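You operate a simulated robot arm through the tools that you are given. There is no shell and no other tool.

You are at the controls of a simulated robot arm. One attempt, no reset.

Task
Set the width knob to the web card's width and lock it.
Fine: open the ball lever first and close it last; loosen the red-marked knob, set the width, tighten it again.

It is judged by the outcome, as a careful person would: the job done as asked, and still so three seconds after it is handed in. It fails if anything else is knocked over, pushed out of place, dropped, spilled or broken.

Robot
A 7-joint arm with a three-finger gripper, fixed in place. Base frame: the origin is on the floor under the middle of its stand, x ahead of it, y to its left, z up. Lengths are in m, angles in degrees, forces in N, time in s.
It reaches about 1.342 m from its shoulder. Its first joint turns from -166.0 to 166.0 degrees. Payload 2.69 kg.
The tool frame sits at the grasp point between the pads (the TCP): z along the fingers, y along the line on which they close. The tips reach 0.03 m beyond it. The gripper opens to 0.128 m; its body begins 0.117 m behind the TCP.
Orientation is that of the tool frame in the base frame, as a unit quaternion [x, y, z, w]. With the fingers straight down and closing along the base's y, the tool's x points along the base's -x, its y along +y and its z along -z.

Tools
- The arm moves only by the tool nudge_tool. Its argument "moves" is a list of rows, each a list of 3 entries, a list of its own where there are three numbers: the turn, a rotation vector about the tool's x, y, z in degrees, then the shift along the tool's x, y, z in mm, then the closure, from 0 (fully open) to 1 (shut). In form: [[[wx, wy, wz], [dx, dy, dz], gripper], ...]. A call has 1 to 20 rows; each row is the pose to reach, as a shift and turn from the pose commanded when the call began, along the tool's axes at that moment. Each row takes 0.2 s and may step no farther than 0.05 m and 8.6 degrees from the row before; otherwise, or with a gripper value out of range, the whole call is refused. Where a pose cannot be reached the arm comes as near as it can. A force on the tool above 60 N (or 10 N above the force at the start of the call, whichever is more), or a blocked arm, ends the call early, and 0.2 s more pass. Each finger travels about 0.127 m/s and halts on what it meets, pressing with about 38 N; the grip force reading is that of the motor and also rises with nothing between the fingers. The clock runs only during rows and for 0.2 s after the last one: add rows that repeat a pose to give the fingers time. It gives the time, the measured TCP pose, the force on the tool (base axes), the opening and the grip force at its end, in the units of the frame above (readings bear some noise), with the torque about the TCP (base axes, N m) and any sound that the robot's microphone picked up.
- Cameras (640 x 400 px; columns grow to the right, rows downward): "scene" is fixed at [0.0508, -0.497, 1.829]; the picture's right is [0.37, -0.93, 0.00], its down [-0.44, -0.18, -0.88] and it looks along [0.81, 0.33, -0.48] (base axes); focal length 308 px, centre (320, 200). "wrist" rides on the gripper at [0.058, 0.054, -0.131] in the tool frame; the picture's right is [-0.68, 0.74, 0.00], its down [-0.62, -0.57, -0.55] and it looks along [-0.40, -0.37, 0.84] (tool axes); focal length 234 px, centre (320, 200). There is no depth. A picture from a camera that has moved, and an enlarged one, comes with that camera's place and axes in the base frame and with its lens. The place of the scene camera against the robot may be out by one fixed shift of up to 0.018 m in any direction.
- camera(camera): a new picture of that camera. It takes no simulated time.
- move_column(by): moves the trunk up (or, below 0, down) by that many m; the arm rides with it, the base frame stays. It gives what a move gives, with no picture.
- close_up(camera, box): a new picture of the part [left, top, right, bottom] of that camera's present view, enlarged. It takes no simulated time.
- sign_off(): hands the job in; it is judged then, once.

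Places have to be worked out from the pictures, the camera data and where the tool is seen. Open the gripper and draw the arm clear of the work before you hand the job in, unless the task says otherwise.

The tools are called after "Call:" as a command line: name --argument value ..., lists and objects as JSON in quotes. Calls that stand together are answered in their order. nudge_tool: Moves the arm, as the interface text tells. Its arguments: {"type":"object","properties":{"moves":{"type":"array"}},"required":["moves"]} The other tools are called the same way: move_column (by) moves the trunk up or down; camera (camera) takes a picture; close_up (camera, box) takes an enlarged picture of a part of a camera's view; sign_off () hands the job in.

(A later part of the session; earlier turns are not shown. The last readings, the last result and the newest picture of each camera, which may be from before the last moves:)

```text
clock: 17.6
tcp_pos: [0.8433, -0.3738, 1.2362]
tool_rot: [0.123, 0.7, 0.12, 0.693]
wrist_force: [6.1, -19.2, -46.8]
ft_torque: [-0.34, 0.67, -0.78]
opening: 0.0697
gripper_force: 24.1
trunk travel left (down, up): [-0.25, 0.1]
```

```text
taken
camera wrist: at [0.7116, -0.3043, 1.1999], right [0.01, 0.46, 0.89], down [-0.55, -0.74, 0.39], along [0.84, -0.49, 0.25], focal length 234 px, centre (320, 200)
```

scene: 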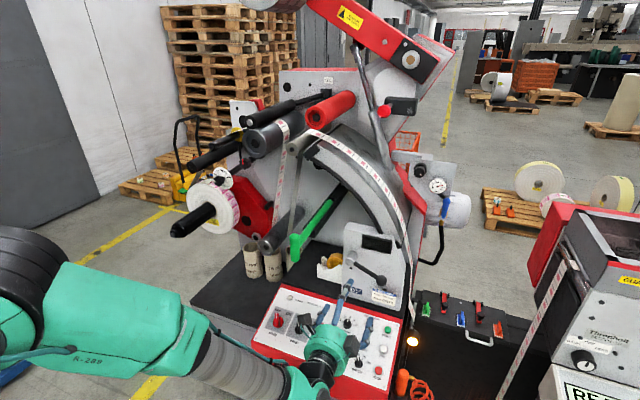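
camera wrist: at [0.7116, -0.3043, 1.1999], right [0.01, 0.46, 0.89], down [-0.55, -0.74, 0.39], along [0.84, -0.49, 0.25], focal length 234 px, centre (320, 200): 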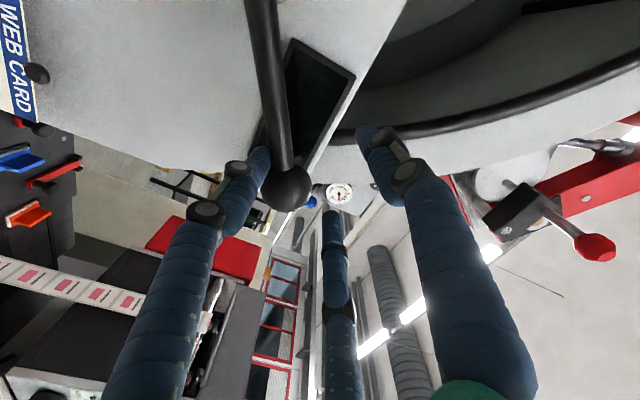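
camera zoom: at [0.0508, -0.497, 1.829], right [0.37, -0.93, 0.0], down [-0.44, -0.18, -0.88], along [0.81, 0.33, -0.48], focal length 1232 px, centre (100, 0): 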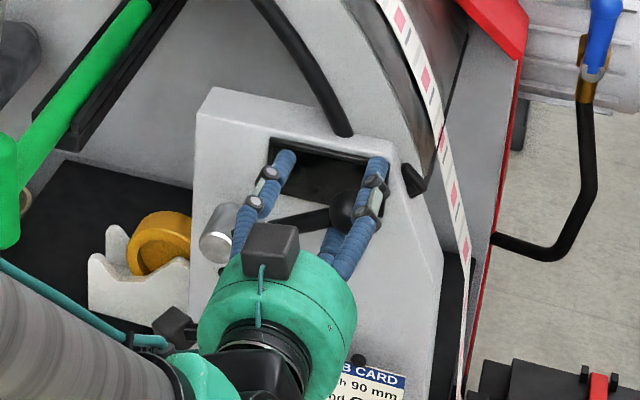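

The lever has met its upper stop (47 N, ball now about 56 degrees above the closed position). I ease off and open the fingers to see whether it stays open.

Call:
nudge_tool --moves '[[[0, 0, 3], [5, -6, 0], 0.6], [[0, 0, 6], [9, -10.7, 0], 0.5], [[0, 0, 6], [9, -10.7, 0], 0.3], [[0, 0, 6], [9, -10.7, 0], 0.0], [[0, 0, 6], [9, -10.7, 0], 0.0]]'

Call:
close_up --camera "scene" --box '[335, 200, 415, 300]'

Call:
camera --camera "wrist"

```text
clock: 18.8
tcp_pos: [0.8417, -0.3795, 1.2341]
tool_rot: [0.156, 0.689, 0.158, 0.69]
wrist_force: [0.4, 0.0, 0.0]
ft_torque: [0.02, 0.02, -0.01]
opening: 0.128
gripper_force: 0.1
trunk travel left (down, up): [-0.25, 0.1]
```

```text
4.00 times, centred on (375, 250) of scene
camera zoom: at [0.0508, -0.497, 1.829], right [0.37, -0.93, 0.0], down [-0.44, -0.18, -0.88], along [0.81, 0.33, -0.48], focal length 1232 px, centre (100, 0)
```

zoom: 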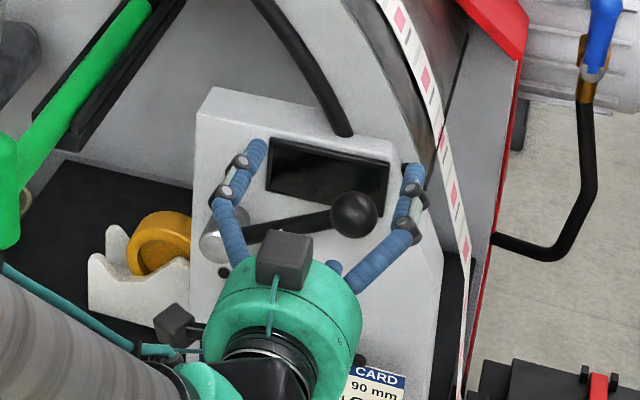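

```text
taken
camera wrist: at [0.7105, -0.3053, 1.2038], right [0.0, 0.37, 0.93], down [-0.55, -0.78, 0.31], along [0.84, -0.51, 0.21], focal length 234 px, centre (320, 200)
```

wrist: 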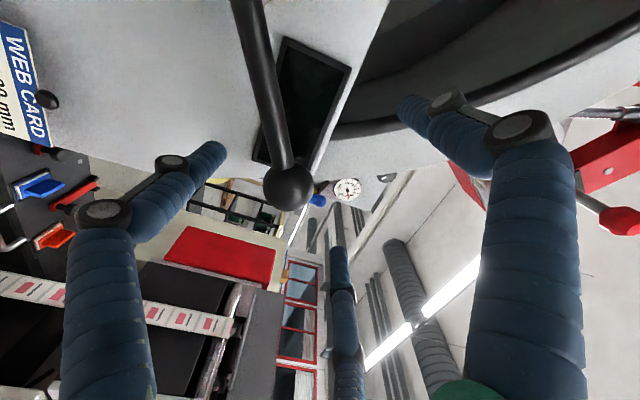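

The lever stays up in its open position. I retract straight back along -x.

Call:
nudge_tool --moves '[[[0, 0, 0], [0, 0, -40], 0], [[0, 0, 0], [0, 0, -85], 0], [[0, 0, 0], [0, 0, -130], 0], [[0, 0, 0], [0, 0, -175], 0], [[0, 0, 0], [0, 0, -220], 0]]'

Call:
close_up --camera "scene" --box '[335, 200, 415, 300]'

```text
clock: 20.0
tcp_pos: [0.6217, -0.3794, 1.2374]
tool_rot: [0.156, 0.689, 0.158, 0.69]
wrist_force: [0.2, -0.7, -0.4]
ft_torque: [0.02, 0.02, -0.02]
opening: 0.1278
gripper_force: 0.1
trunk travel left (down, up): [-0.25, 0.1]
```

```text
4.00 times, centred on (375, 250) of scene
camera zoom: at [0.0508, -0.497, 1.829], right [0.37, -0.93, 0.0], down [-0.44, -0.18, -0.88], along [0.81, 0.33, -0.48], focal length 1232 px, centre (100, 0)
```

zoom: 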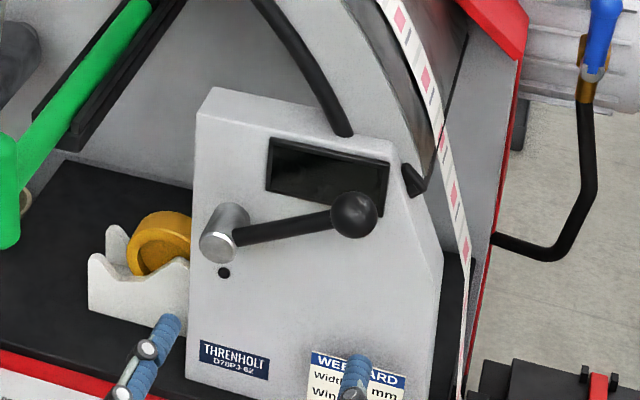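

The lever is clear and open. I go over the green handle to a viewing place before the red-marked knob, rolling the tool so that the camera is above.

Call:
nudge_tool --moves '[[[0, 0, 8.4], [-4, 38.6, -2], 0], [[0, 0, 16.8], [-8, 77.2, -3], 0], [[0, 0, 25.2], [-12, 115.7, -5], 0], [[0, 0, 33.6], [-16, 154.3, -6], 0], [[0, 0, 42], [-20, 192.9, -8], 0], [[0, 0, 50.4], [-24, 231.5, -10], 0], [[0, 0, 58.8], [-28, 270, -11], 0], [[0, 0, 67.2], [-32, 308.6, -12], 0], [[0, 0, 75.6], [-36, 347.2, -14], 0], [[0, 0, 84], [-40, 385.8, -15], 0], [[0, 0, 92.4], [-44, 424.4, -17], 0], [[0, 0, 100.8], [-48, 463, -19], 0], [[0, 0, 109.2], [-51.5, 501.5, -20], 0]]'

Call:
camera --camera "wrist"

Call:
camera --camera "scene"

```text
clock: 22.8
tcp_pos: [0.6422, 0.0023, 1.4938]
tool_rot: [0.654, 0.289, 0.651, 0.253]
wrist_force: [-1.5, -0.4, 6.6]
ft_torque: [-0.04, 0.76, 0.01]
opening: 0.1278
gripper_force: 0.1
out of reach, approached as far as the arm can: row 11, 12, 13
trunk travel left (down, up): [-0.25, 0.1]
```

```text
taken
camera wrist: at [0.5125, 0.0008, 1.5751], right [0.05, -1.0, 0.04], down [-0.57, -0.06, -0.82], along [0.82, 0.01, -0.57], focal length 234 px, centre (320, 200)
```

wrist: 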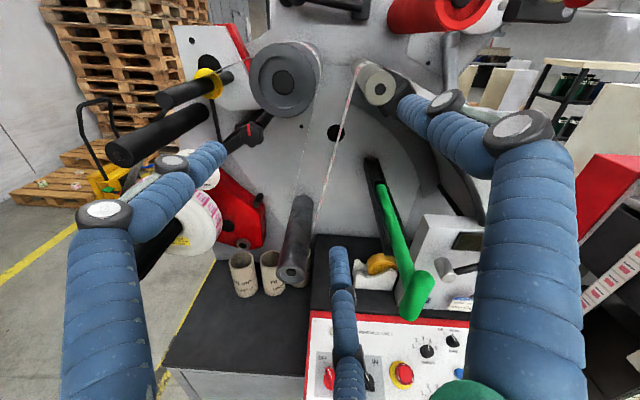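

```text
taken
```

scene: 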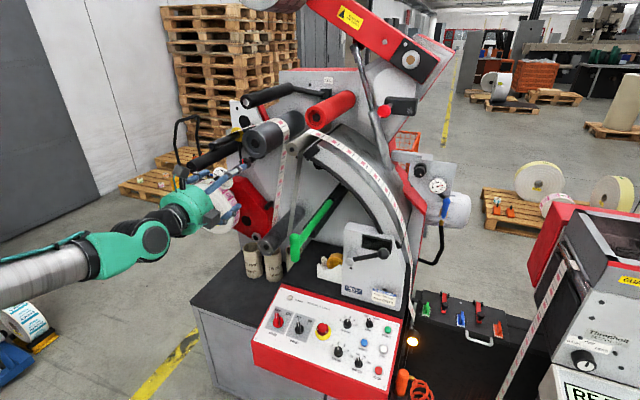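

Opening the lever seems to have lifted the black nip roller, so it is the right lever; the arm was at its reach limit here, though. I zoom to check the roller and the knobs.

Call:
close_up --camera "scene" --box '[180, 70, 360, 190]'

Call:
close_up --camera "wrist" --box '[90, 50, 330, 260]'

```text
3.33 times, centred on (270, 130) of scene
camera zoom: at [0.0508, -0.497, 1.829], right [0.37, -0.93, 0.0], down [-0.44, -0.18, -0.88], along [0.81, 0.33, -0.48], focal length 1027 px, centre (487, 433)
```

zoom: 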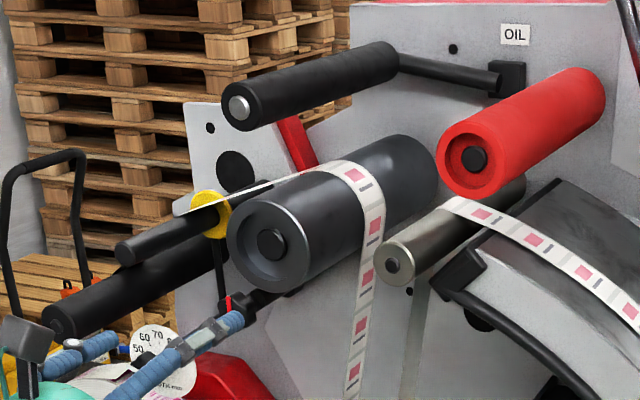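

```text
1.90 times, centred on (210, 155) of wrist
camera zoom: at [0.5125, 0.0008, 1.5751], right [0.05, -1.0, 0.04], down [-0.57, -0.06, -0.82], along [0.82, 0.01, -0.57], focal length 446 px, centre (530, 286)
```

zoom: 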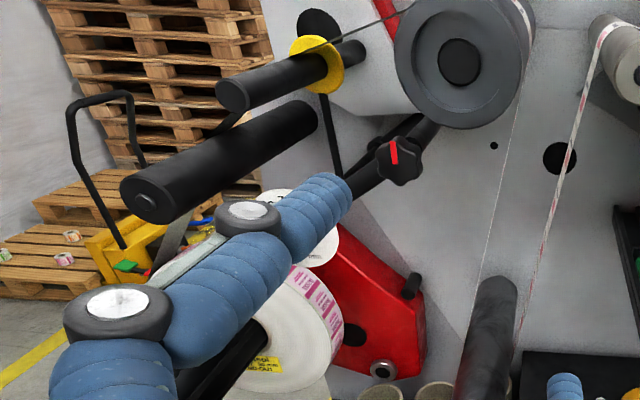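

The black nip roller has swung up, confirming the lever is open. Now I move nearer to the red-marked knob, around (0.73, 0.10, 1.42), correcting a small misalignment, and look.

Call:
nudge_tool --moves '[[[-0.7, -0.2, 0], [5, -29, 24], 0], [[-1.4, -0.5, 0], [10, -58, 48], 0], [[-2, -0.7, 0], [15, -87, 72], 0], [[-2.7, -0.9, 0], [20, -115, 96], 0]]'

Call:
camera --camera "wrist"

Call:
camera --camera "scene"

```text
clock: 23.8
tcp_pos: [0.6325, -0.0093, 1.4866]
tool_rot: [0.648, 0.281, 0.657, 0.262]
wrist_force: [0.3, -0.1, 0.6]
ft_torque: [0.0, 0.06, 0.01]
opening: 0.1278
gripper_force: 0.0
out of reach, approached as far as the arm can: row 1, 2, 3, 4
trunk travel left (down, up): [-0.25, 0.1]
```

```text
taken
camera wrist: at [0.5013, -0.0104, 1.5641], right [0.03, -1.0, 0.05], down [-0.55, -0.06, -0.84], along [0.84, 0.0, -0.55], focal length 234 px, centre (320, 200)
```

wrist: 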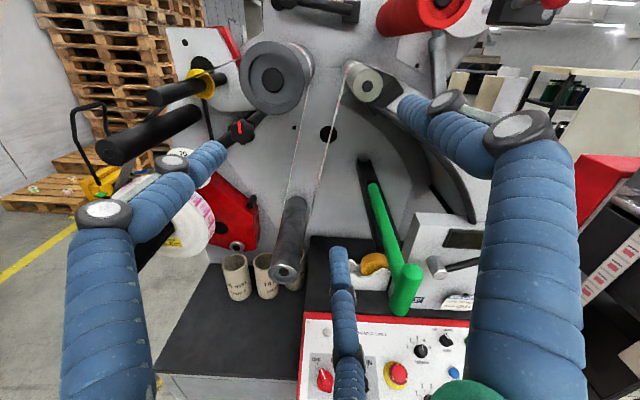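

```text
taken
```

scene: 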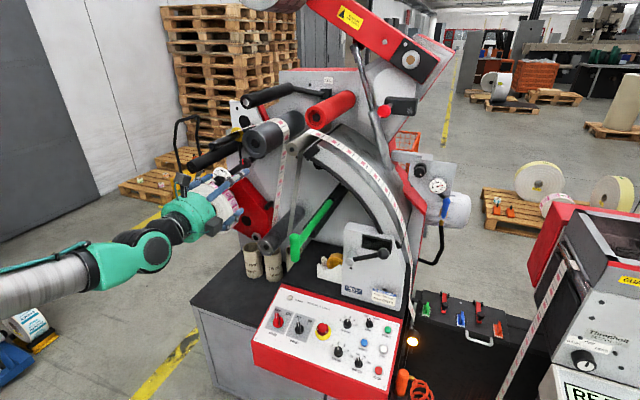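

The arm hit a limit in this roll, so I roll back by about 45 degrees (three-finger symmetry allows other rolls) and see where it settles.

Call:
nudge_tool --moves '[[[0, 0, -8], [0, 0, 0], 0], [[0, 0, -16], [0, 0, 0], 0], [[0, 0, -24], [0, 0, 0], 0], [[0, 0, -32], [0, 0, 0], 0], [[0, 0, -40], [0, 0, 0], 0], [[0, 0, -45], [0, 0, 0], 0]]'

Call:
camera --camera "wrist"

Call:
camera --camera "scene"

```text
clock: 25.2
tcp_pos: [0.6362, -0.0153, 1.4852]
tool_rot: [0.491, 0.509, 0.506, 0.493]
wrist_force: [-0.3, -0.7, 1.0]
ft_torque: [-0.02, 0.01, -0.01]
opening: 0.128
gripper_force: 0.1
trunk travel left (down, up): [-0.25, 0.1]
```

```text
taken
camera wrist: at [0.503, 0.0395, 1.5375], right [0.02, -0.67, 0.74], down [-0.53, -0.64, -0.56], along [0.85, -0.38, -0.37], focal length 234 px, centre (320, 200)
```

wrist: 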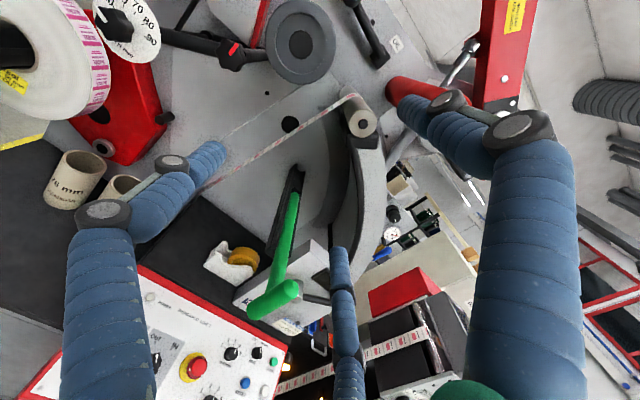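

```text
taken
```

scene: 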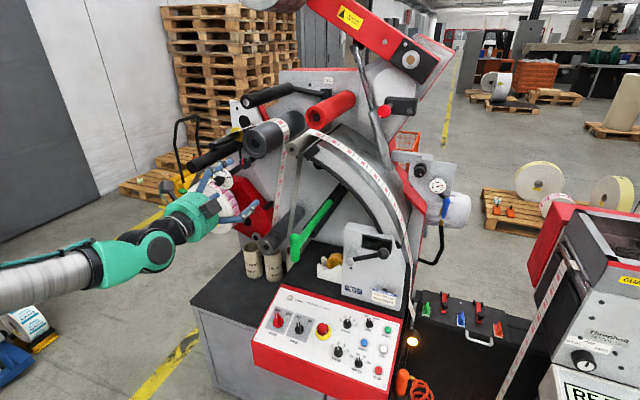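

The roll limit is cleared, and the dial is partly in view at upper left. I zoom there.

Call:
close_up --camera "wrist" --box '[80, 0, 280, 110]'

Call:
close_up --camera "scene" --box '[205, 145, 265, 195]'

```text
3.20 times, centred on (180, 55) of wrist
camera zoom: at [0.503, 0.0395, 1.5375], right [0.02, -0.67, 0.74], down [-0.53, -0.64, -0.56], along [0.85, -0.38, -0.37], focal length 749 px, centre (768, 664)
```

zoom: 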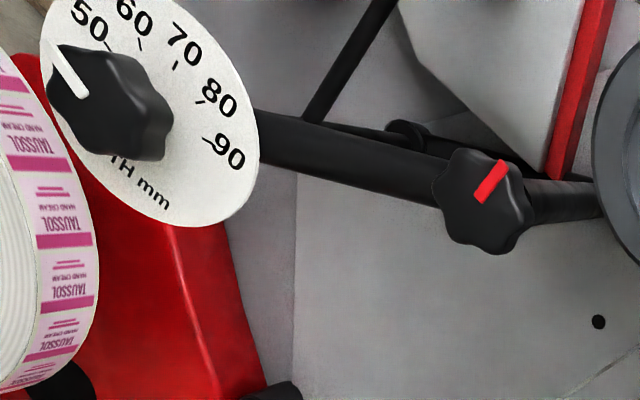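

```text
8.00 times, centred on (235, 170) of scene
camera zoom: at [0.0508, -0.497, 1.829], right [0.37, -0.93, 0.0], down [-0.44, -0.18, -0.88], along [0.81, 0.33, -0.48], focal length 2464 px, centre (1000, 440)
```

zoom: 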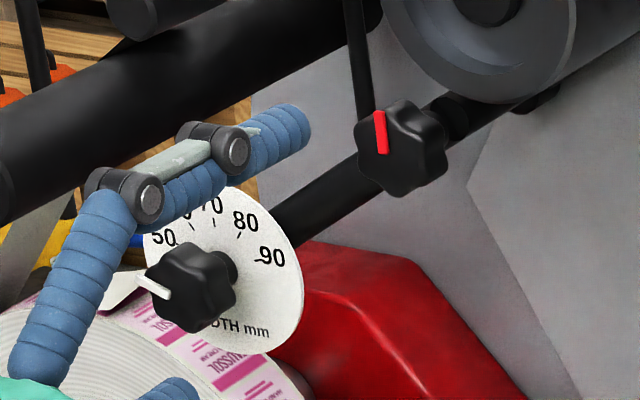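

Retriangulating puts the red-marked knob near (0.90, 0.136, 1.432), the width knob near (0.893, 0.258, 1.347) and the scale ticks at about 33 degrees per 10 mm with the pointer now near 47. I move in front of the red-marked knob with half-closed fingers.

Call:
nudge_tool --moves '[[[0, -0.3, -2], [24, -9, 28], 0.2], [[0, -0.6, -4], [49, -17, 56], 0.4], [[0, -0.9, -6], [73, -26, 84], 0.45], [[0, -1.2, -8], [97, -35, 112], 0.45], [[0, -1.5, -10], [122, -43, 140], 0.45], [[0, -1.8, -10], [146, -52, 168], 0.45]]'

Call:
camera --camera "wrist"

Call:
camera --camera "scene"

```text
clock: 26.6
tcp_pos: [0.8019, 0.043, 1.4602]
tool_rot: [0.425, 0.579, 0.48, 0.504]
wrist_force: [0.3, 0.7, -0.7]
ft_torque: [-0.02, -0.08, -0.01]
opening: 0.0701
gripper_force: 0.1
out of reach, approached as far as the arm can: row 1, 2, 3, 4, 5, 6
trunk travel left (down, up): [-0.25, 0.1]
```

```text
taken
camera wrist: at [0.6646, 0.093, 1.5059], right [0.1, -0.53, 0.84], down [-0.47, -0.77, -0.43], along [0.88, -0.35, -0.32], focal length 234 px, centre (320, 200)
```

wrist: 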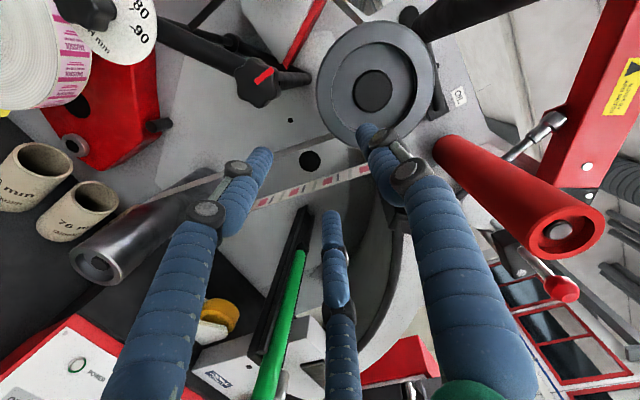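

```text
taken
```

scene: 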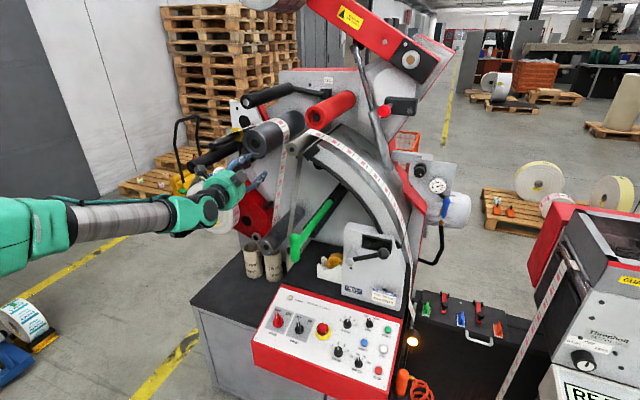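

The arm is again at some joint limit and its yaw is off by 7 degrees. I roll the tool the other way by 40 degrees to free the wrist and see whether the limit clears.

Call:
nudge_tool --moves '[[[0, 0, -8], [0, 0, -8], 0.45], [[0, 0, -16], [0, 0, -16], 0.45], [[0, 0, -24], [0, 0, -24], 0.45], [[0, 0, -32], [0, 0, -32], 0.45], [[0, 0, -40], [0, 0, -40], 0.45]]'

Call:
camera --camera "scene"

```text
clock: 27.8
tcp_pos: [0.7689, 0.0311, 1.4608]
tool_rot: [0.201, 0.69, 0.277, 0.638]
wrist_force: [0.1, 0.2, 0.5]
ft_torque: [-0.03, -0.02, -0.04]
opening: 0.0708
gripper_force: 0.0
trunk travel left (down, up): [-0.25, 0.1]
```

```text
taken
```

scene: 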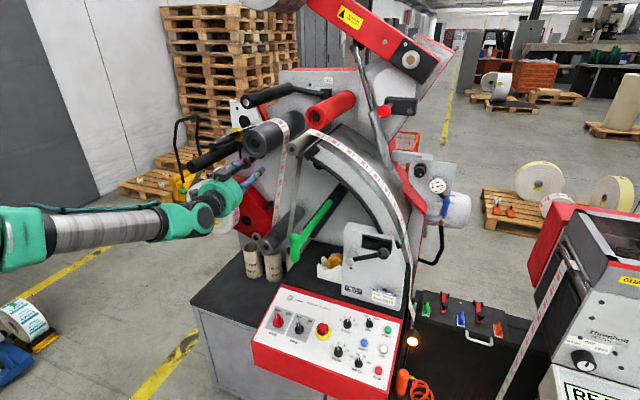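

The limit is cleared at this roll. Now I straighten the yaw and move in front of the red-marked knob at (0.80, 0.136, 1.432).

Call:
nudge_tool --moves '[[[1.1, -1.5, 0], [21, 15, 8], 0.45], [[2.2, -3, 0], [43, 30, 20], 0.45], [[3.3, -4.5, 0], [64, 45, 32], 0.45], [[4.35, -6.05, 0], [85, 60, 45], 0.45]]'

Call:
camera --camera "wrist"

Call:
camera --camera "scene"

```text
clock: 28.8
tcp_pos: [0.8046, 0.0401, 1.4563]
tool_rot: [0.202, 0.689, 0.278, 0.638]
wrist_force: [-0.1, -0.2, -0.3]
ft_torque: [-0.01, 0.01, -0.01]
opening: 0.0705
gripper_force: 0.0
out of reach, approached as far as the arm can: row 1, 2, 3, 4
trunk travel left (down, up): [-0.25, 0.1]
```

```text
taken
camera wrist: at [0.664, 0.1018, 1.449], right [0.01, 0.13, 0.99], down [-0.44, -0.89, 0.13], along [0.9, -0.43, 0.05], focal length 234 px, centre (320, 200)
```

wrist: 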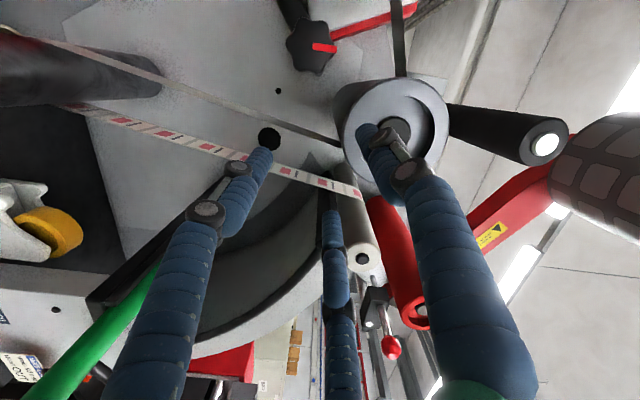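

```text
taken
```

scene: 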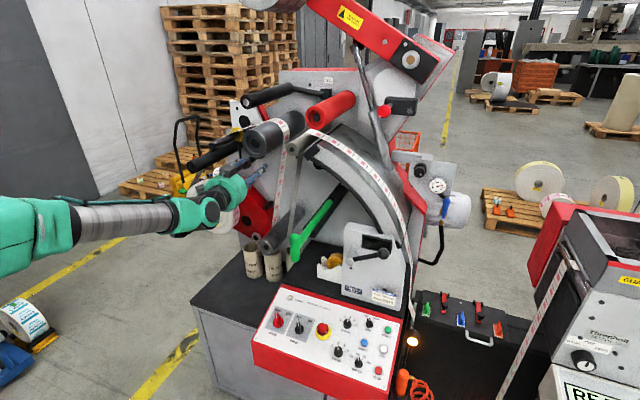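

The forearm slopes down toward the hand, so the wrist bend is at its limit; lowering the trunk should fix that. I first retract well clear of the machine.

Call:
nudge_tool --moves '[[[0, 0, 0], [0, 0, -45], 0.45], [[0, 0, 0], [0, 0, -90], 0.45], [[0, 0, 0], [0, 0, -135], 0.45], [[0, 0, 0], [0, 0, -170], 0.45]]'

Call:
camera --camera "scene"

```text
clock: 29.8
tcp_pos: [0.6323, 0.0147, 1.4636]
tool_rot: [0.203, 0.689, 0.278, 0.638]
wrist_force: [0.5, -0.2, 0.7]
ft_torque: [0.01, -0.02, 0.02]
opening: 0.0703
gripper_force: 0.2
trunk travel left (down, up): [-0.25, 0.1]
```

```text
taken
```

scene: 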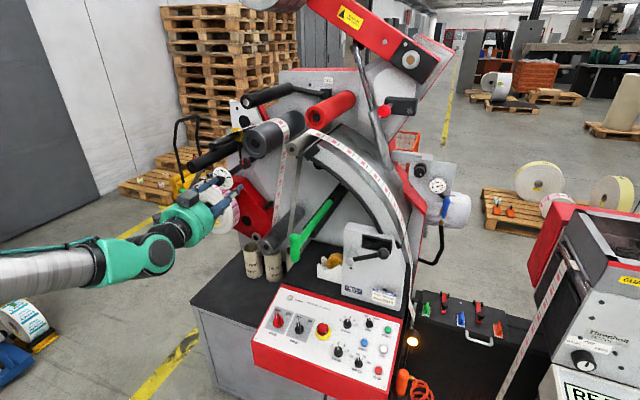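

The hand is clear of everything. I lower the trunk by 0.2 m.

Call:
move_column --by -0.2

Call:
camera --camera "scene"

```text
clock: 32.0
tcp_pos: [0.6325, 0.0153, 1.2642]
tool_rot: [0.202, 0.689, 0.278, 0.638]
wrist_force: [-0.1, -0.2, 0.4]
ft_torque: [0.02, 0.02, -0.04]
opening: 0.0701
gripper_force: 0.1
trunk travel left (down, up): [-0.05, 0.3]
```

```text
taken
```

scene: 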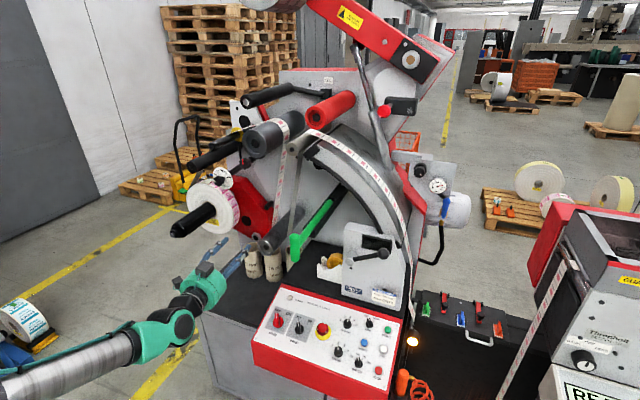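

With the trunk down, I raise the hand again with the arm to about (0.68, 0.065, 1.44), straightening the yaw on the way.

Call:
nudge_tool --moves '[[[0.9, -1.2, 0], [-22, 30, 10], 0.45], [[1.8, -2.4, 0], [-45, 60, 20], 0.45], [[2.6, -3.6, 0], [-67, 90, 30], 0.45], [[3.5, -4.8, 0], [-90, 120, 40], 0.45], [[4.35, -6.05, 0], [-112, 149, 50], 0.45]]'

Call:
camera --camera "scene"

```text
clock: 33.2
tcp_pos: [0.6629, 0.0444, 1.4173]
tool_rot: [0.262, 0.686, 0.262, 0.627]
wrist_force: [-1.1, -1.1, 0.6]
ft_torque: [-0.03, 0.13, 0.09]
opening: 0.0705
gripper_force: 0.0
out of reach, approached as far as the arm can: row 3, 4, 5
trunk travel left (down, up): [-0.05, 0.3]
```

```text
taken
```

scene: 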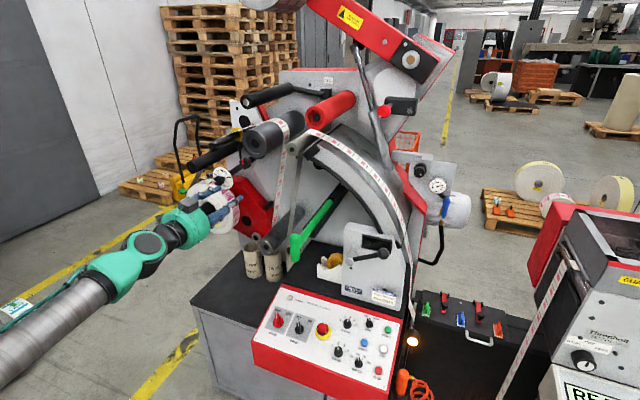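

The pitch is still limited when the hand is this close in; reaching farther out should ease it. I go to (0.80, 0.136, 1.432), levelling as I go.

Call:
nudge_tool --moves '[[[0, 0, 0], [10, 20, 35], 0.45], [[-0.4, -1, 0], [21, 41, 70], 0.45], [[-0.9, -2.2, 0], [31, 61, 105], 0.45], [[-1.3, -3.3, 0], [42, 81, 138], 0.45], [[-1.8, -4.5, 0], [42, 81, 138], 0.45]]'

Call:
camera --camera "wrist"

Call:
camera --camera "scene"

```text
clock: 34.4
tcp_pos: [0.8163, 0.1527, 1.4693]
tool_rot: [0.238, 0.631, 0.243, 0.697]
wrist_force: [-1.7, -0.1, 3.0]
ft_torque: [0.02, 0.31, 0.06]
opening: 0.0706
gripper_force: 0.3
trunk travel left (down, up): [-0.05, 0.3]
```

```text
taken
camera wrist: at [0.6881, 0.2345, 1.4467], right [-0.08, 0.13, 0.99], down [-0.58, -0.81, 0.06], along [0.81, -0.57, 0.15], focal length 234 px, centre (320, 200)
```

wrist: 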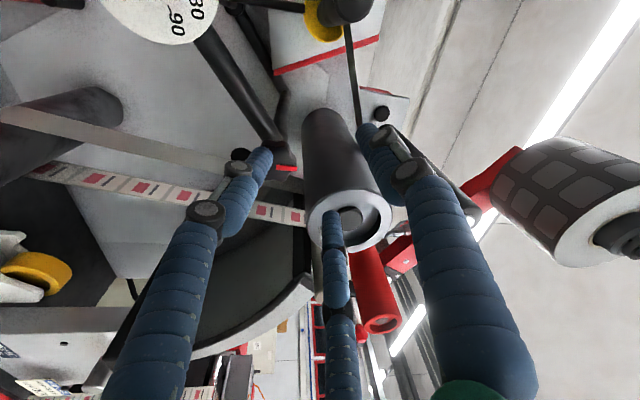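

```text
taken
```

scene: 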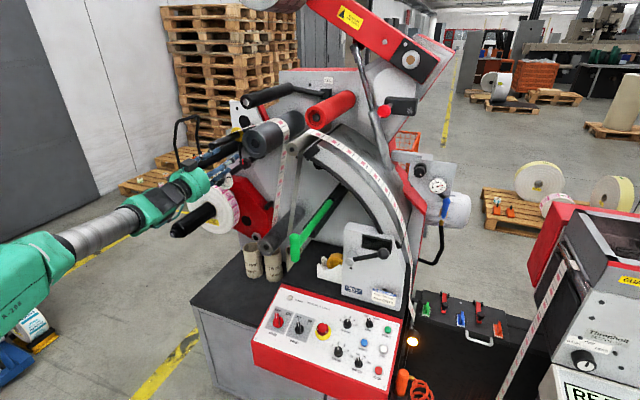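

No limit now; the tool is 5 degrees high in pitch, and at (0.816, 0.153, 1.469). I level it and shift to (0.80, 0.136, 1.432) in front of the red-marked knob.

Call:
nudge_tool --moves '[[[1.1, 2.4, 0], [8, -18, -9], 0.45], [[2.2, 4.9, 0], [16, -36, -19], 0.45], [[2.2, 4.9, 0], [16, -36, -19], 0.45]]'

Call:
camera --camera "wrist"

Call:
close_up --camera "scene" --box '[150, 110, 310, 210]'

```text
clock: 35.2
tcp_pos: [0.8038, 0.1369, 1.4269]
tool_rot: [0.243, 0.668, 0.238, 0.662]
wrist_force: [-0.9, -0.9, 0.8]
ft_torque: [0.0, 0.05, 0.0]
opening: 0.0703
gripper_force: 0.1
trunk travel left (down, up): [-0.05, 0.3]
```

```text
taken
camera wrist: at [0.6722, 0.2143, 1.4163], right [0.01, 0.13, 0.99], down [-0.55, -0.83, 0.12], along [0.84, -0.54, 0.07], focal length 234 px, centre (320, 200)
```

wrist: 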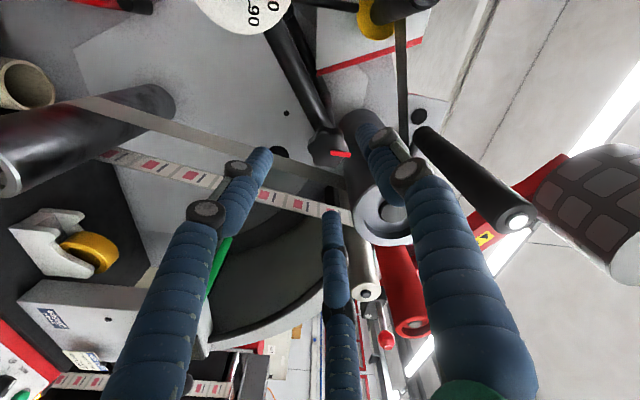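

```text
4.00 times, centred on (230, 160) of scene
camera zoom: at [0.0508, -0.497, 1.829], right [0.37, -0.93, 0.0], down [-0.44, -0.18, -0.88], along [0.81, 0.33, -0.48], focal length 1232 px, centre (680, 360)
```

zoom: 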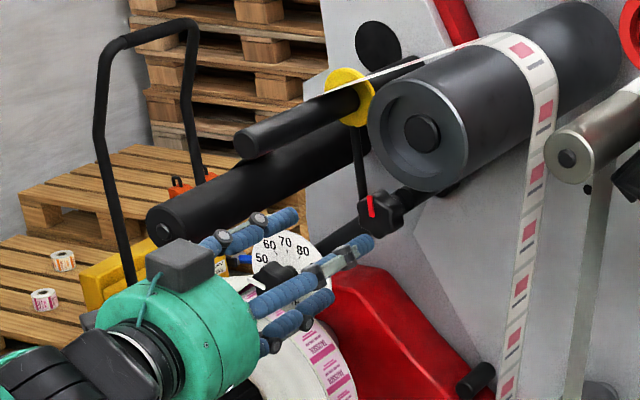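

The knob with the red mark shows right between the fingers. I zoom to refine its centre and depth.

Call:
close_up --camera "wrist" --box '[260, 90, 420, 190]'

Call:
close_up --camera "scene" --box '[225, 145, 275, 185]'

```text
4.00 times, centred on (340, 140) of wrist
camera zoom: at [0.6722, 0.2143, 1.4163], right [0.01, 0.13, 0.99], down [-0.55, -0.83, 0.12], along [0.84, -0.54, 0.07], focal length 937 px, centre (240, 440)
```

zoom: 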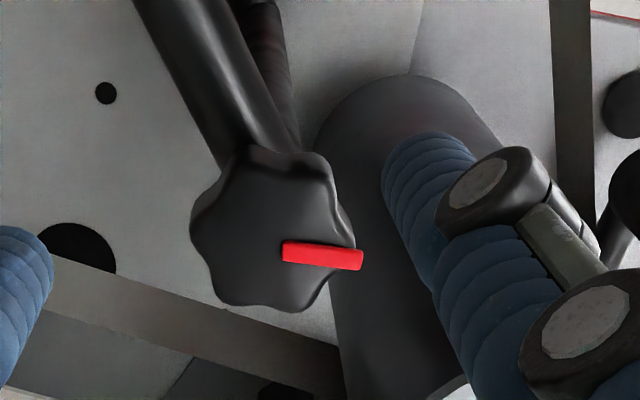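

```text
10.00 times, centred on (250, 165) of scene
camera zoom: at [0.0508, -0.497, 1.829], right [0.37, -0.93, 0.0], down [-0.44, -0.18, -0.88], along [0.81, 0.33, -0.48], focal length 3080 px, centre (1020, 550)
```

zoom: 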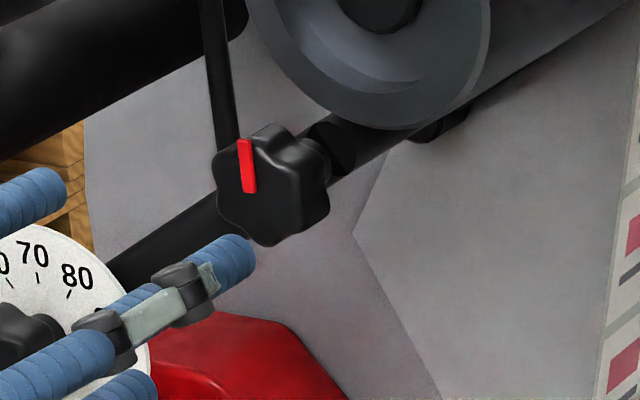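

The red-marked knob's front face centre comes out at about (0.887, 0.132, 1.433), diameter about 45 mm. I advance to x = 0.886 with the fingers around it.

Call:
nudge_tool --moves '[[[0, 0, 0], [-8, 0, 20], 0.45], [[0, 0, 0], [-8, 0.5, 40], 0.45], [[0, 0, 0], [-8, 0.5, 60], 0.45]]'

Call:
close_up --camera "wrist" --box '[220, 80, 420, 240]'

Call:
close_up --camera "scene" --box '[220, 130, 290, 190]'

```text
clock: 36.0
tcp_pos: [0.8647, 0.13, 1.4327]
tool_rot: [0.242, 0.668, 0.239, 0.662]
wrist_force: [0.4, 0.0, 0.3]
ft_torque: [0.0, 0.01, 0.01]
opening: 0.0703
gripper_force: 0.0
trunk travel left (down, up): [-0.05, 0.3]
```

```text
2.50 times, centred on (320, 160) of wrist
camera zoom: at [0.7332, 0.2085, 1.4223], right [0.01, 0.13, 0.99], down [-0.55, -0.83, 0.12], along [0.84, -0.54, 0.07], focal length 585 px, centre (320, 300)
```

zoom: 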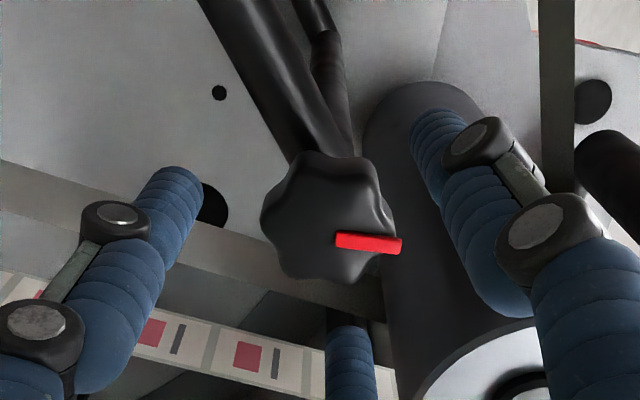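

```text
6.67 times, centred on (255, 160) of scene
camera zoom: at [0.0508, -0.497, 1.829], right [0.37, -0.93, 0.0], down [-0.44, -0.18, -0.88], along [0.81, 0.33, -0.48], focal length 2054 px, centre (753, 467)
```

zoom: 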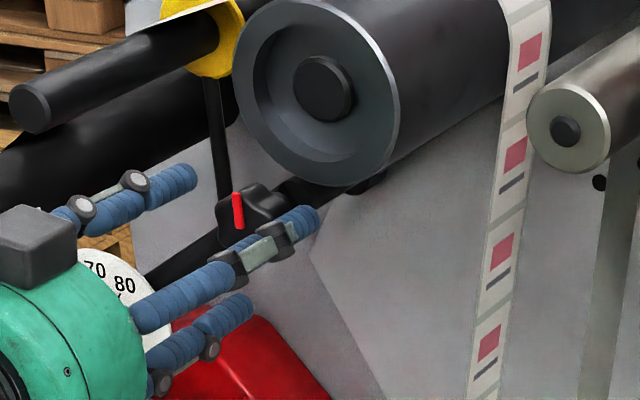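

The knob is centred between the fingers. I advance another 23 mm and close on it.

Call:
nudge_tool --moves '[[[0, 0, 0], [0, 0, 12], 0.45], [[0, 0, 0], [0, 0, 23], 0.45], [[0, 0, 0], [0, 0, 23], 0.55], [[0, 0, 0], [0, 0, 23], 0.65], [[0, 0, 0], [0, 0, 23], 0.75], [[0, 0, 0], [0, 0, 23], 0.75]]'

Call:
close_up --camera "wrist" --box '[220, 80, 420, 240]'

Call:
close_up --camera "scene" --box '[220, 130, 290, 190]'

```text
clock: 37.4
tcp_pos: [0.888, 0.1304, 1.4347]
tool_rot: [0.243, 0.666, 0.24, 0.663]
wrist_force: [11.3, -12.6, 12.5]
ft_torque: [0.02, -0.39, -0.71]
opening: 0.0398
gripper_force: 45.2
trunk travel left (down, up): [-0.05, 0.3]
```

```text
2.50 times, centred on (320, 160) of wrist
camera zoom: at [0.7565, 0.2088, 1.4243], right [0.01, 0.13, 0.99], down [-0.55, -0.83, 0.11], along [0.83, -0.55, 0.07], focal length 585 px, centre (320, 300)
```

zoom: 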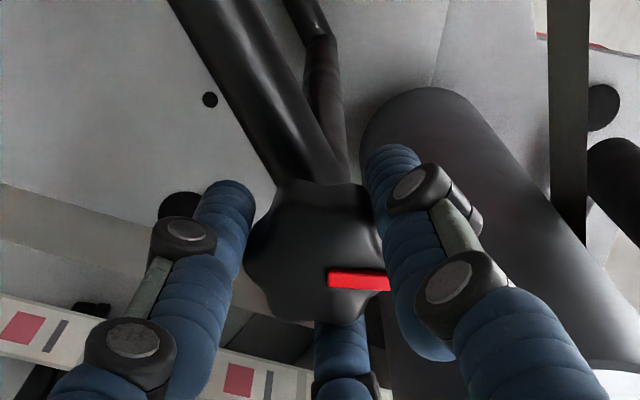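

```text
6.67 times, centred on (255, 160) of scene
camera zoom: at [0.0508, -0.497, 1.829], right [0.37, -0.93, 0.0], down [-0.44, -0.18, -0.88], along [0.81, 0.33, -0.48], focal length 2054 px, centre (753, 467)
```

zoom: 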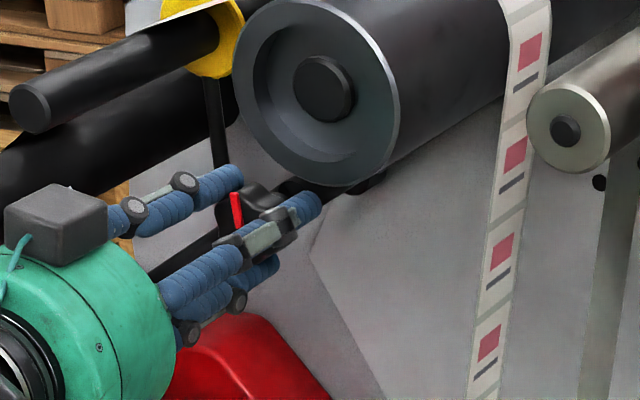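

The knob is gripped (opening 40 mm, 45 N). I turn it counterclockwise (loosening) by 24 degrees in small steps and read the torque.

Call:
nudge_tool --moves '[[[0, 0, -6], [-1.4, 0, 0], 0.78], [[0, 0, -12], [-1.4, 0, 0], 0.78], [[0, 0, -18], [-1.4, 0, 0], 0.78], [[0, 0, -24], [-1.4, 0, 0], 0.78]]'

Call:
close_up --camera "wrist" --box '[220, 80, 420, 240]'

Call:
close_up --camera "scene" --box '[220, 130, 290, 190]'

```text
clock: 38.4
tcp_pos: [0.8885, 0.1304, 1.4349]
tool_rot: [0.099, 0.703, 0.096, 0.698]
wrist_force: [2.8, -13.0, 15.2]
ft_torque: [-0.02, -0.17, -0.36]
opening: 0.0398
gripper_force: 45.4
trunk travel left (down, up): [-0.05, 0.3]
```

```text
2.50 times, centred on (320, 160) of wrist
camera zoom: at [0.7561, 0.1975, 1.3932], right [0.01, 0.53, 0.85], down [-0.55, -0.71, 0.44], along [0.84, -0.47, 0.28], focal length 585 px, centre (320, 300)
```

zoom: 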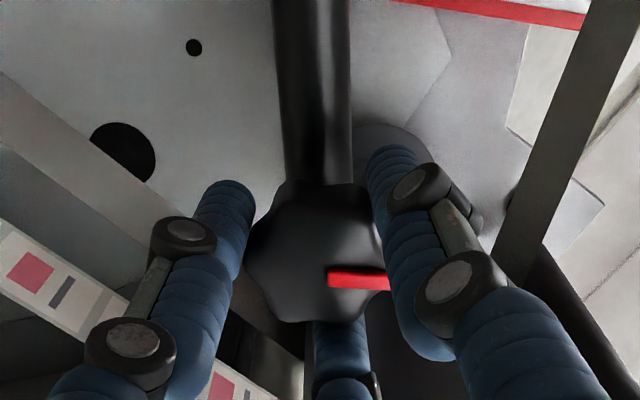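

```text
6.67 times, centred on (255, 160) of scene
camera zoom: at [0.0508, -0.497, 1.829], right [0.37, -0.93, 0.0], down [-0.44, -0.18, -0.88], along [0.81, 0.33, -0.48], focal length 2054 px, centre (753, 467)
```

zoom: 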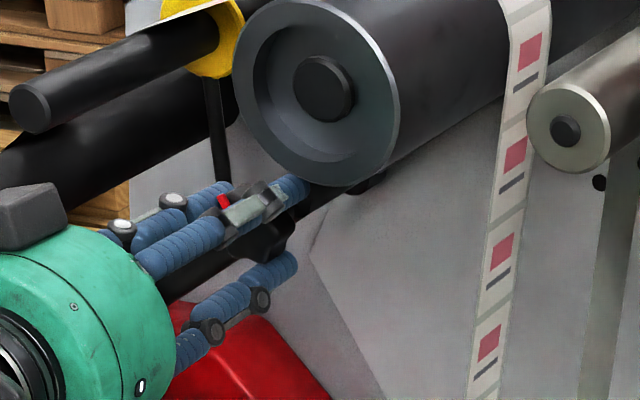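

The knob follows easily with the hand and torque stays near zero. I continue loosening to about 90 degrees in total.

Call:
nudge_tool --moves '[[[0, 0, -8], [0, 0, 0], 0.78], [[0, 0, -16], [0, 0, 0], 0.78], [[0, 0, -24], [0, 0, 0], 0.78], [[0, 0, -32], [0, 0, 0], 0.78], [[0, 0, -40], [0, 0, 0], 0.78], [[0, 0, -48], [0, 0, 0], 0.78], [[0, 0, -56], [0, 0, 0], 0.78], [[0, 0, -64], [0, 0, 0], 0.78]]'

Call:
close_up --camera "wrist" --box '[220, 80, 420, 240]'

Call:
close_up --camera "scene" --box '[220, 130, 290, 190]'

```text
clock: 40.2
tcp_pos: [0.887, 0.1292, 1.4345]
tool_rot: [-0.29, 0.648, -0.288, 0.643]
wrist_force: [-0.5, -6.1, 27.0]
ft_torque: [0.33, -0.6, -0.1]
opening: 0.0411
gripper_force: 45.4
trunk travel left (down, up): [-0.05, 0.3]
```

```text
2.50 times, centred on (320, 160) of wrist
camera zoom: at [0.7552, 0.122, 1.3558], right [0.0, 0.99, -0.1], down [-0.54, 0.08, 0.84], along [0.84, 0.05, 0.54], focal length 585 px, centre (320, 300)
```

zoom: 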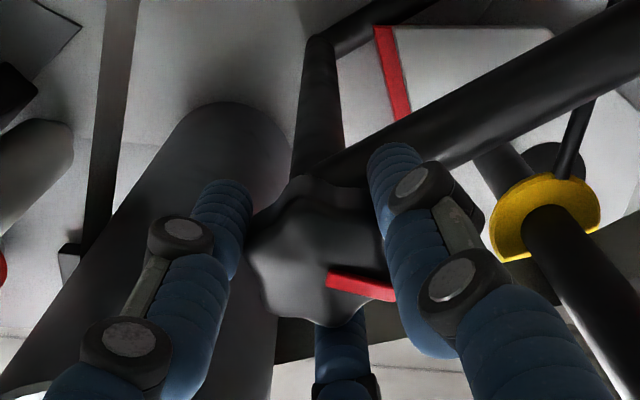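

```text
6.67 times, centred on (255, 160) of scene
camera zoom: at [0.0508, -0.497, 1.829], right [0.37, -0.93, 0.0], down [-0.44, -0.18, -0.88], along [0.81, 0.33, -0.48], focal length 2054 px, centre (753, 467)
```

zoom: 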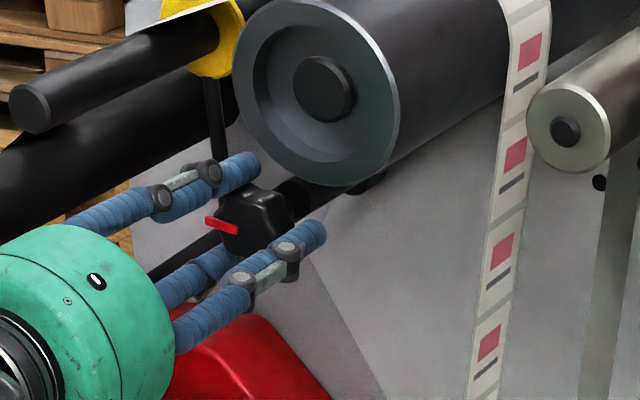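

The mark has turned from up to left (about 75 degrees) and it now slips a little in the fingers with some torque, suggesting the loosened end stop. I turn 8 degrees more to confirm.

Call:
nudge_tool --moves '[[[0, 0, -4], [0, 0, 0], 0.78], [[0, 0, -8], [0, 0, 0], 0.78]]'

Call:
close_up --camera "wrist" --box '[220, 80, 420, 240]'

Call:
close_up --camera "scene" --box '[220, 130, 290, 190]'

```text
clock: 40.8
tcp_pos: [0.8872, 0.1307, 1.4325]
tool_rot: [-0.336, 0.627, -0.332, 0.62]
wrist_force: [-4.0, 0.7, 15.3]
ft_torque: [0.03, -0.32, 0.2]
opening: 0.0447
gripper_force: 11.9
trunk travel left (down, up): [-0.05, 0.3]
```

```text
2.50 times, centred on (320, 160) of wrist
camera zoom: at [0.7549, 0.1127, 1.3549], right [0.0, 0.97, -0.24], down [-0.54, 0.2, 0.82], along [0.84, 0.13, 0.52], focal length 585 px, centre (320, 300)
```

zoom: 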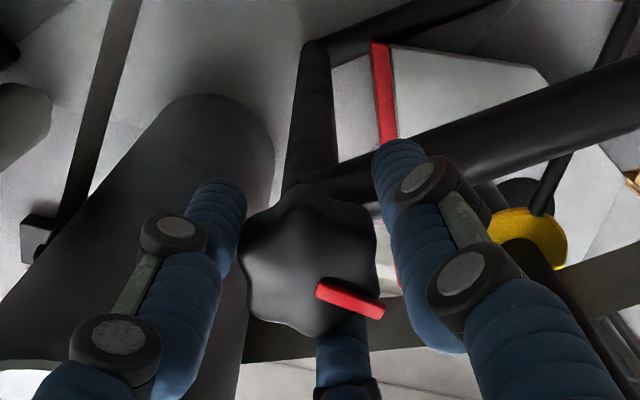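

```text
6.67 times, centred on (255, 160) of scene
camera zoom: at [0.0508, -0.497, 1.829], right [0.37, -0.93, 0.0], down [-0.44, -0.18, -0.88], along [0.81, 0.33, -0.48], focal length 2054 px, centre (753, 467)
```

zoom: 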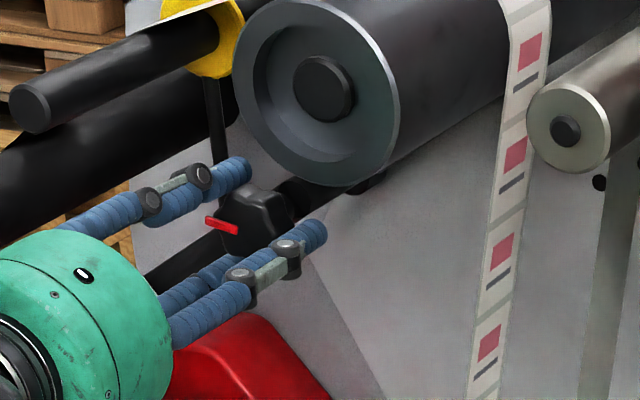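

The mark stayed put while the fingers slid over the lobes, so the knob is fully loosened. I open the fingers and back straight out.

Call:
nudge_tool --moves '[[[0, 0, -8], [0, 0, 0], 0.45], [[0, 0, -8], [0, 0, 0], 0.4], [[0, 0, -8], [0, 0, -25], 0.4], [[0, 0, -8], [0, 0, -55], 0.4], [[0, 0, -8], [0, 0, -90], 0.4]]'

Call:
camera --camera "wrist"

Call:
camera --camera "scene"

```text
clock: 42.0
tcp_pos: [0.7999, 0.1319, 1.4342]
tool_rot: [-0.377, 0.602, -0.374, 0.597]
wrist_force: [-0.2, -0.3, -0.5]
ft_torque: [-0.02, -0.01, -0.01]
opening: 0.0766
gripper_force: 0.0
trunk travel left (down, up): [-0.05, 0.3]
```

```text
taken
camera wrist: at [0.6675, 0.1017, 1.3607], right [0.0, 0.93, -0.37], down [-0.54, 0.31, 0.78], along [0.84, 0.2, 0.5], focal length 234 px, centre (320, 200)
```

wrist: 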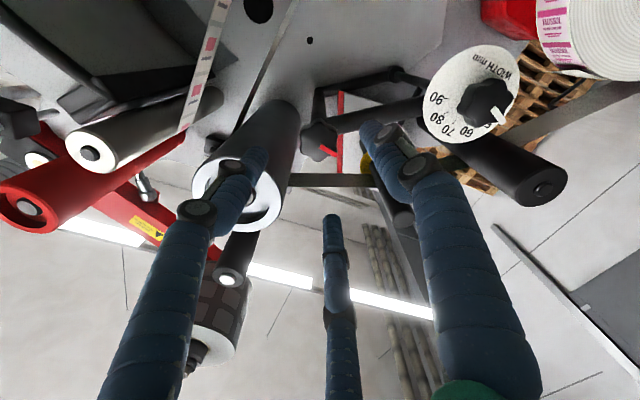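

```text
taken
```

scene: 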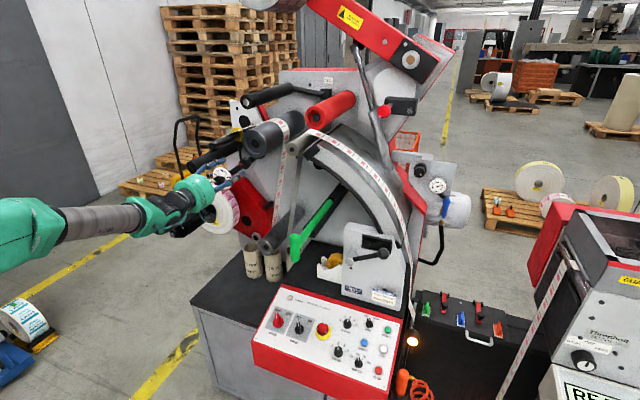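

This roll gives a good view of the dial, and it leaves plenty of clockwise travel for the width knob. I zoom on the dial to measure it.

Call:
close_up --camera "wrist" --box '[410, 30, 570, 210]'

Call:
close_up --camera "scene" --box '[190, 130, 270, 200]'

```text
2.22 times, centred on (490, 120) of wrist
camera zoom: at [0.6675, 0.1017, 1.3607], right [0.0, 0.93, -0.37], down [-0.54, 0.31, 0.78], along [0.84, 0.2, 0.5], focal length 520 px, centre (-58, 378)
```

zoom: 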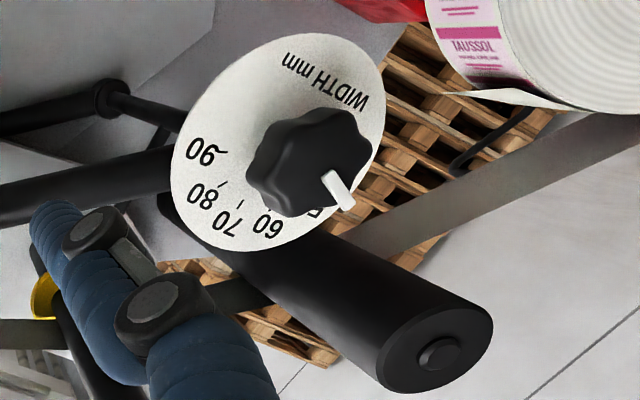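

```text
5.71 times, centred on (230, 165) of scene
camera zoom: at [0.0508, -0.497, 1.829], right [0.37, -0.93, 0.0], down [-0.44, -0.18, -0.88], along [0.81, 0.33, -0.48], focal length 1760 px, centre (834, 400)
```

zoom: 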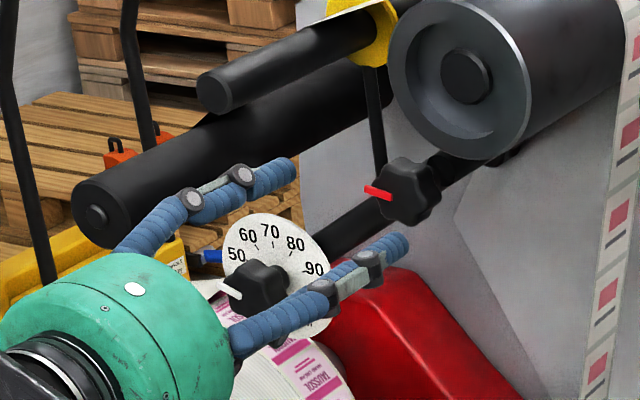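

The knob's axis comes out near y = 0.259, z = 1.343, but the label roll lies just below it and the black roller above, so finger clearance matters. I zoom on the gap between knob and roll.

Call:
close_up --camera "wrist" --box '[470, 20, 620, 120]'

Call:
close_up --camera "scene" --box '[170, 160, 250, 240]'

```text
4.00 times, centred on (545, 70) of wrist
camera zoom: at [0.6675, 0.1017, 1.3607], right [0.0, 0.93, -0.37], down [-0.54, 0.31, 0.78], along [0.84, 0.2, 0.5], focal length 937 px, centre (-580, 720)
```

zoom: 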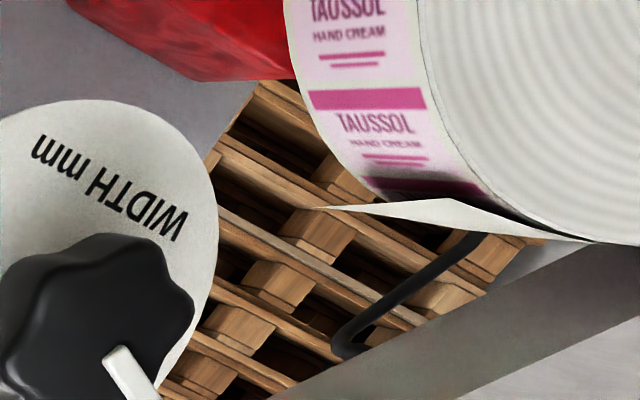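

```text
5.00 times, centred on (210, 200) of scene
camera zoom: at [0.0508, -0.497, 1.829], right [0.37, -0.93, 0.0], down [-0.44, -0.18, -0.88], along [0.81, 0.33, -0.48], focal length 1540 px, centre (870, 200)
```

zoom: 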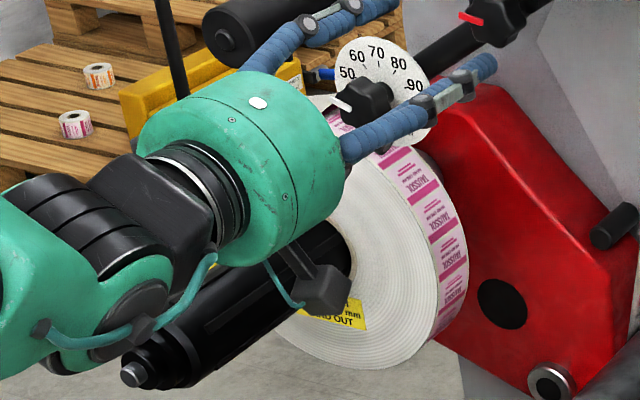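

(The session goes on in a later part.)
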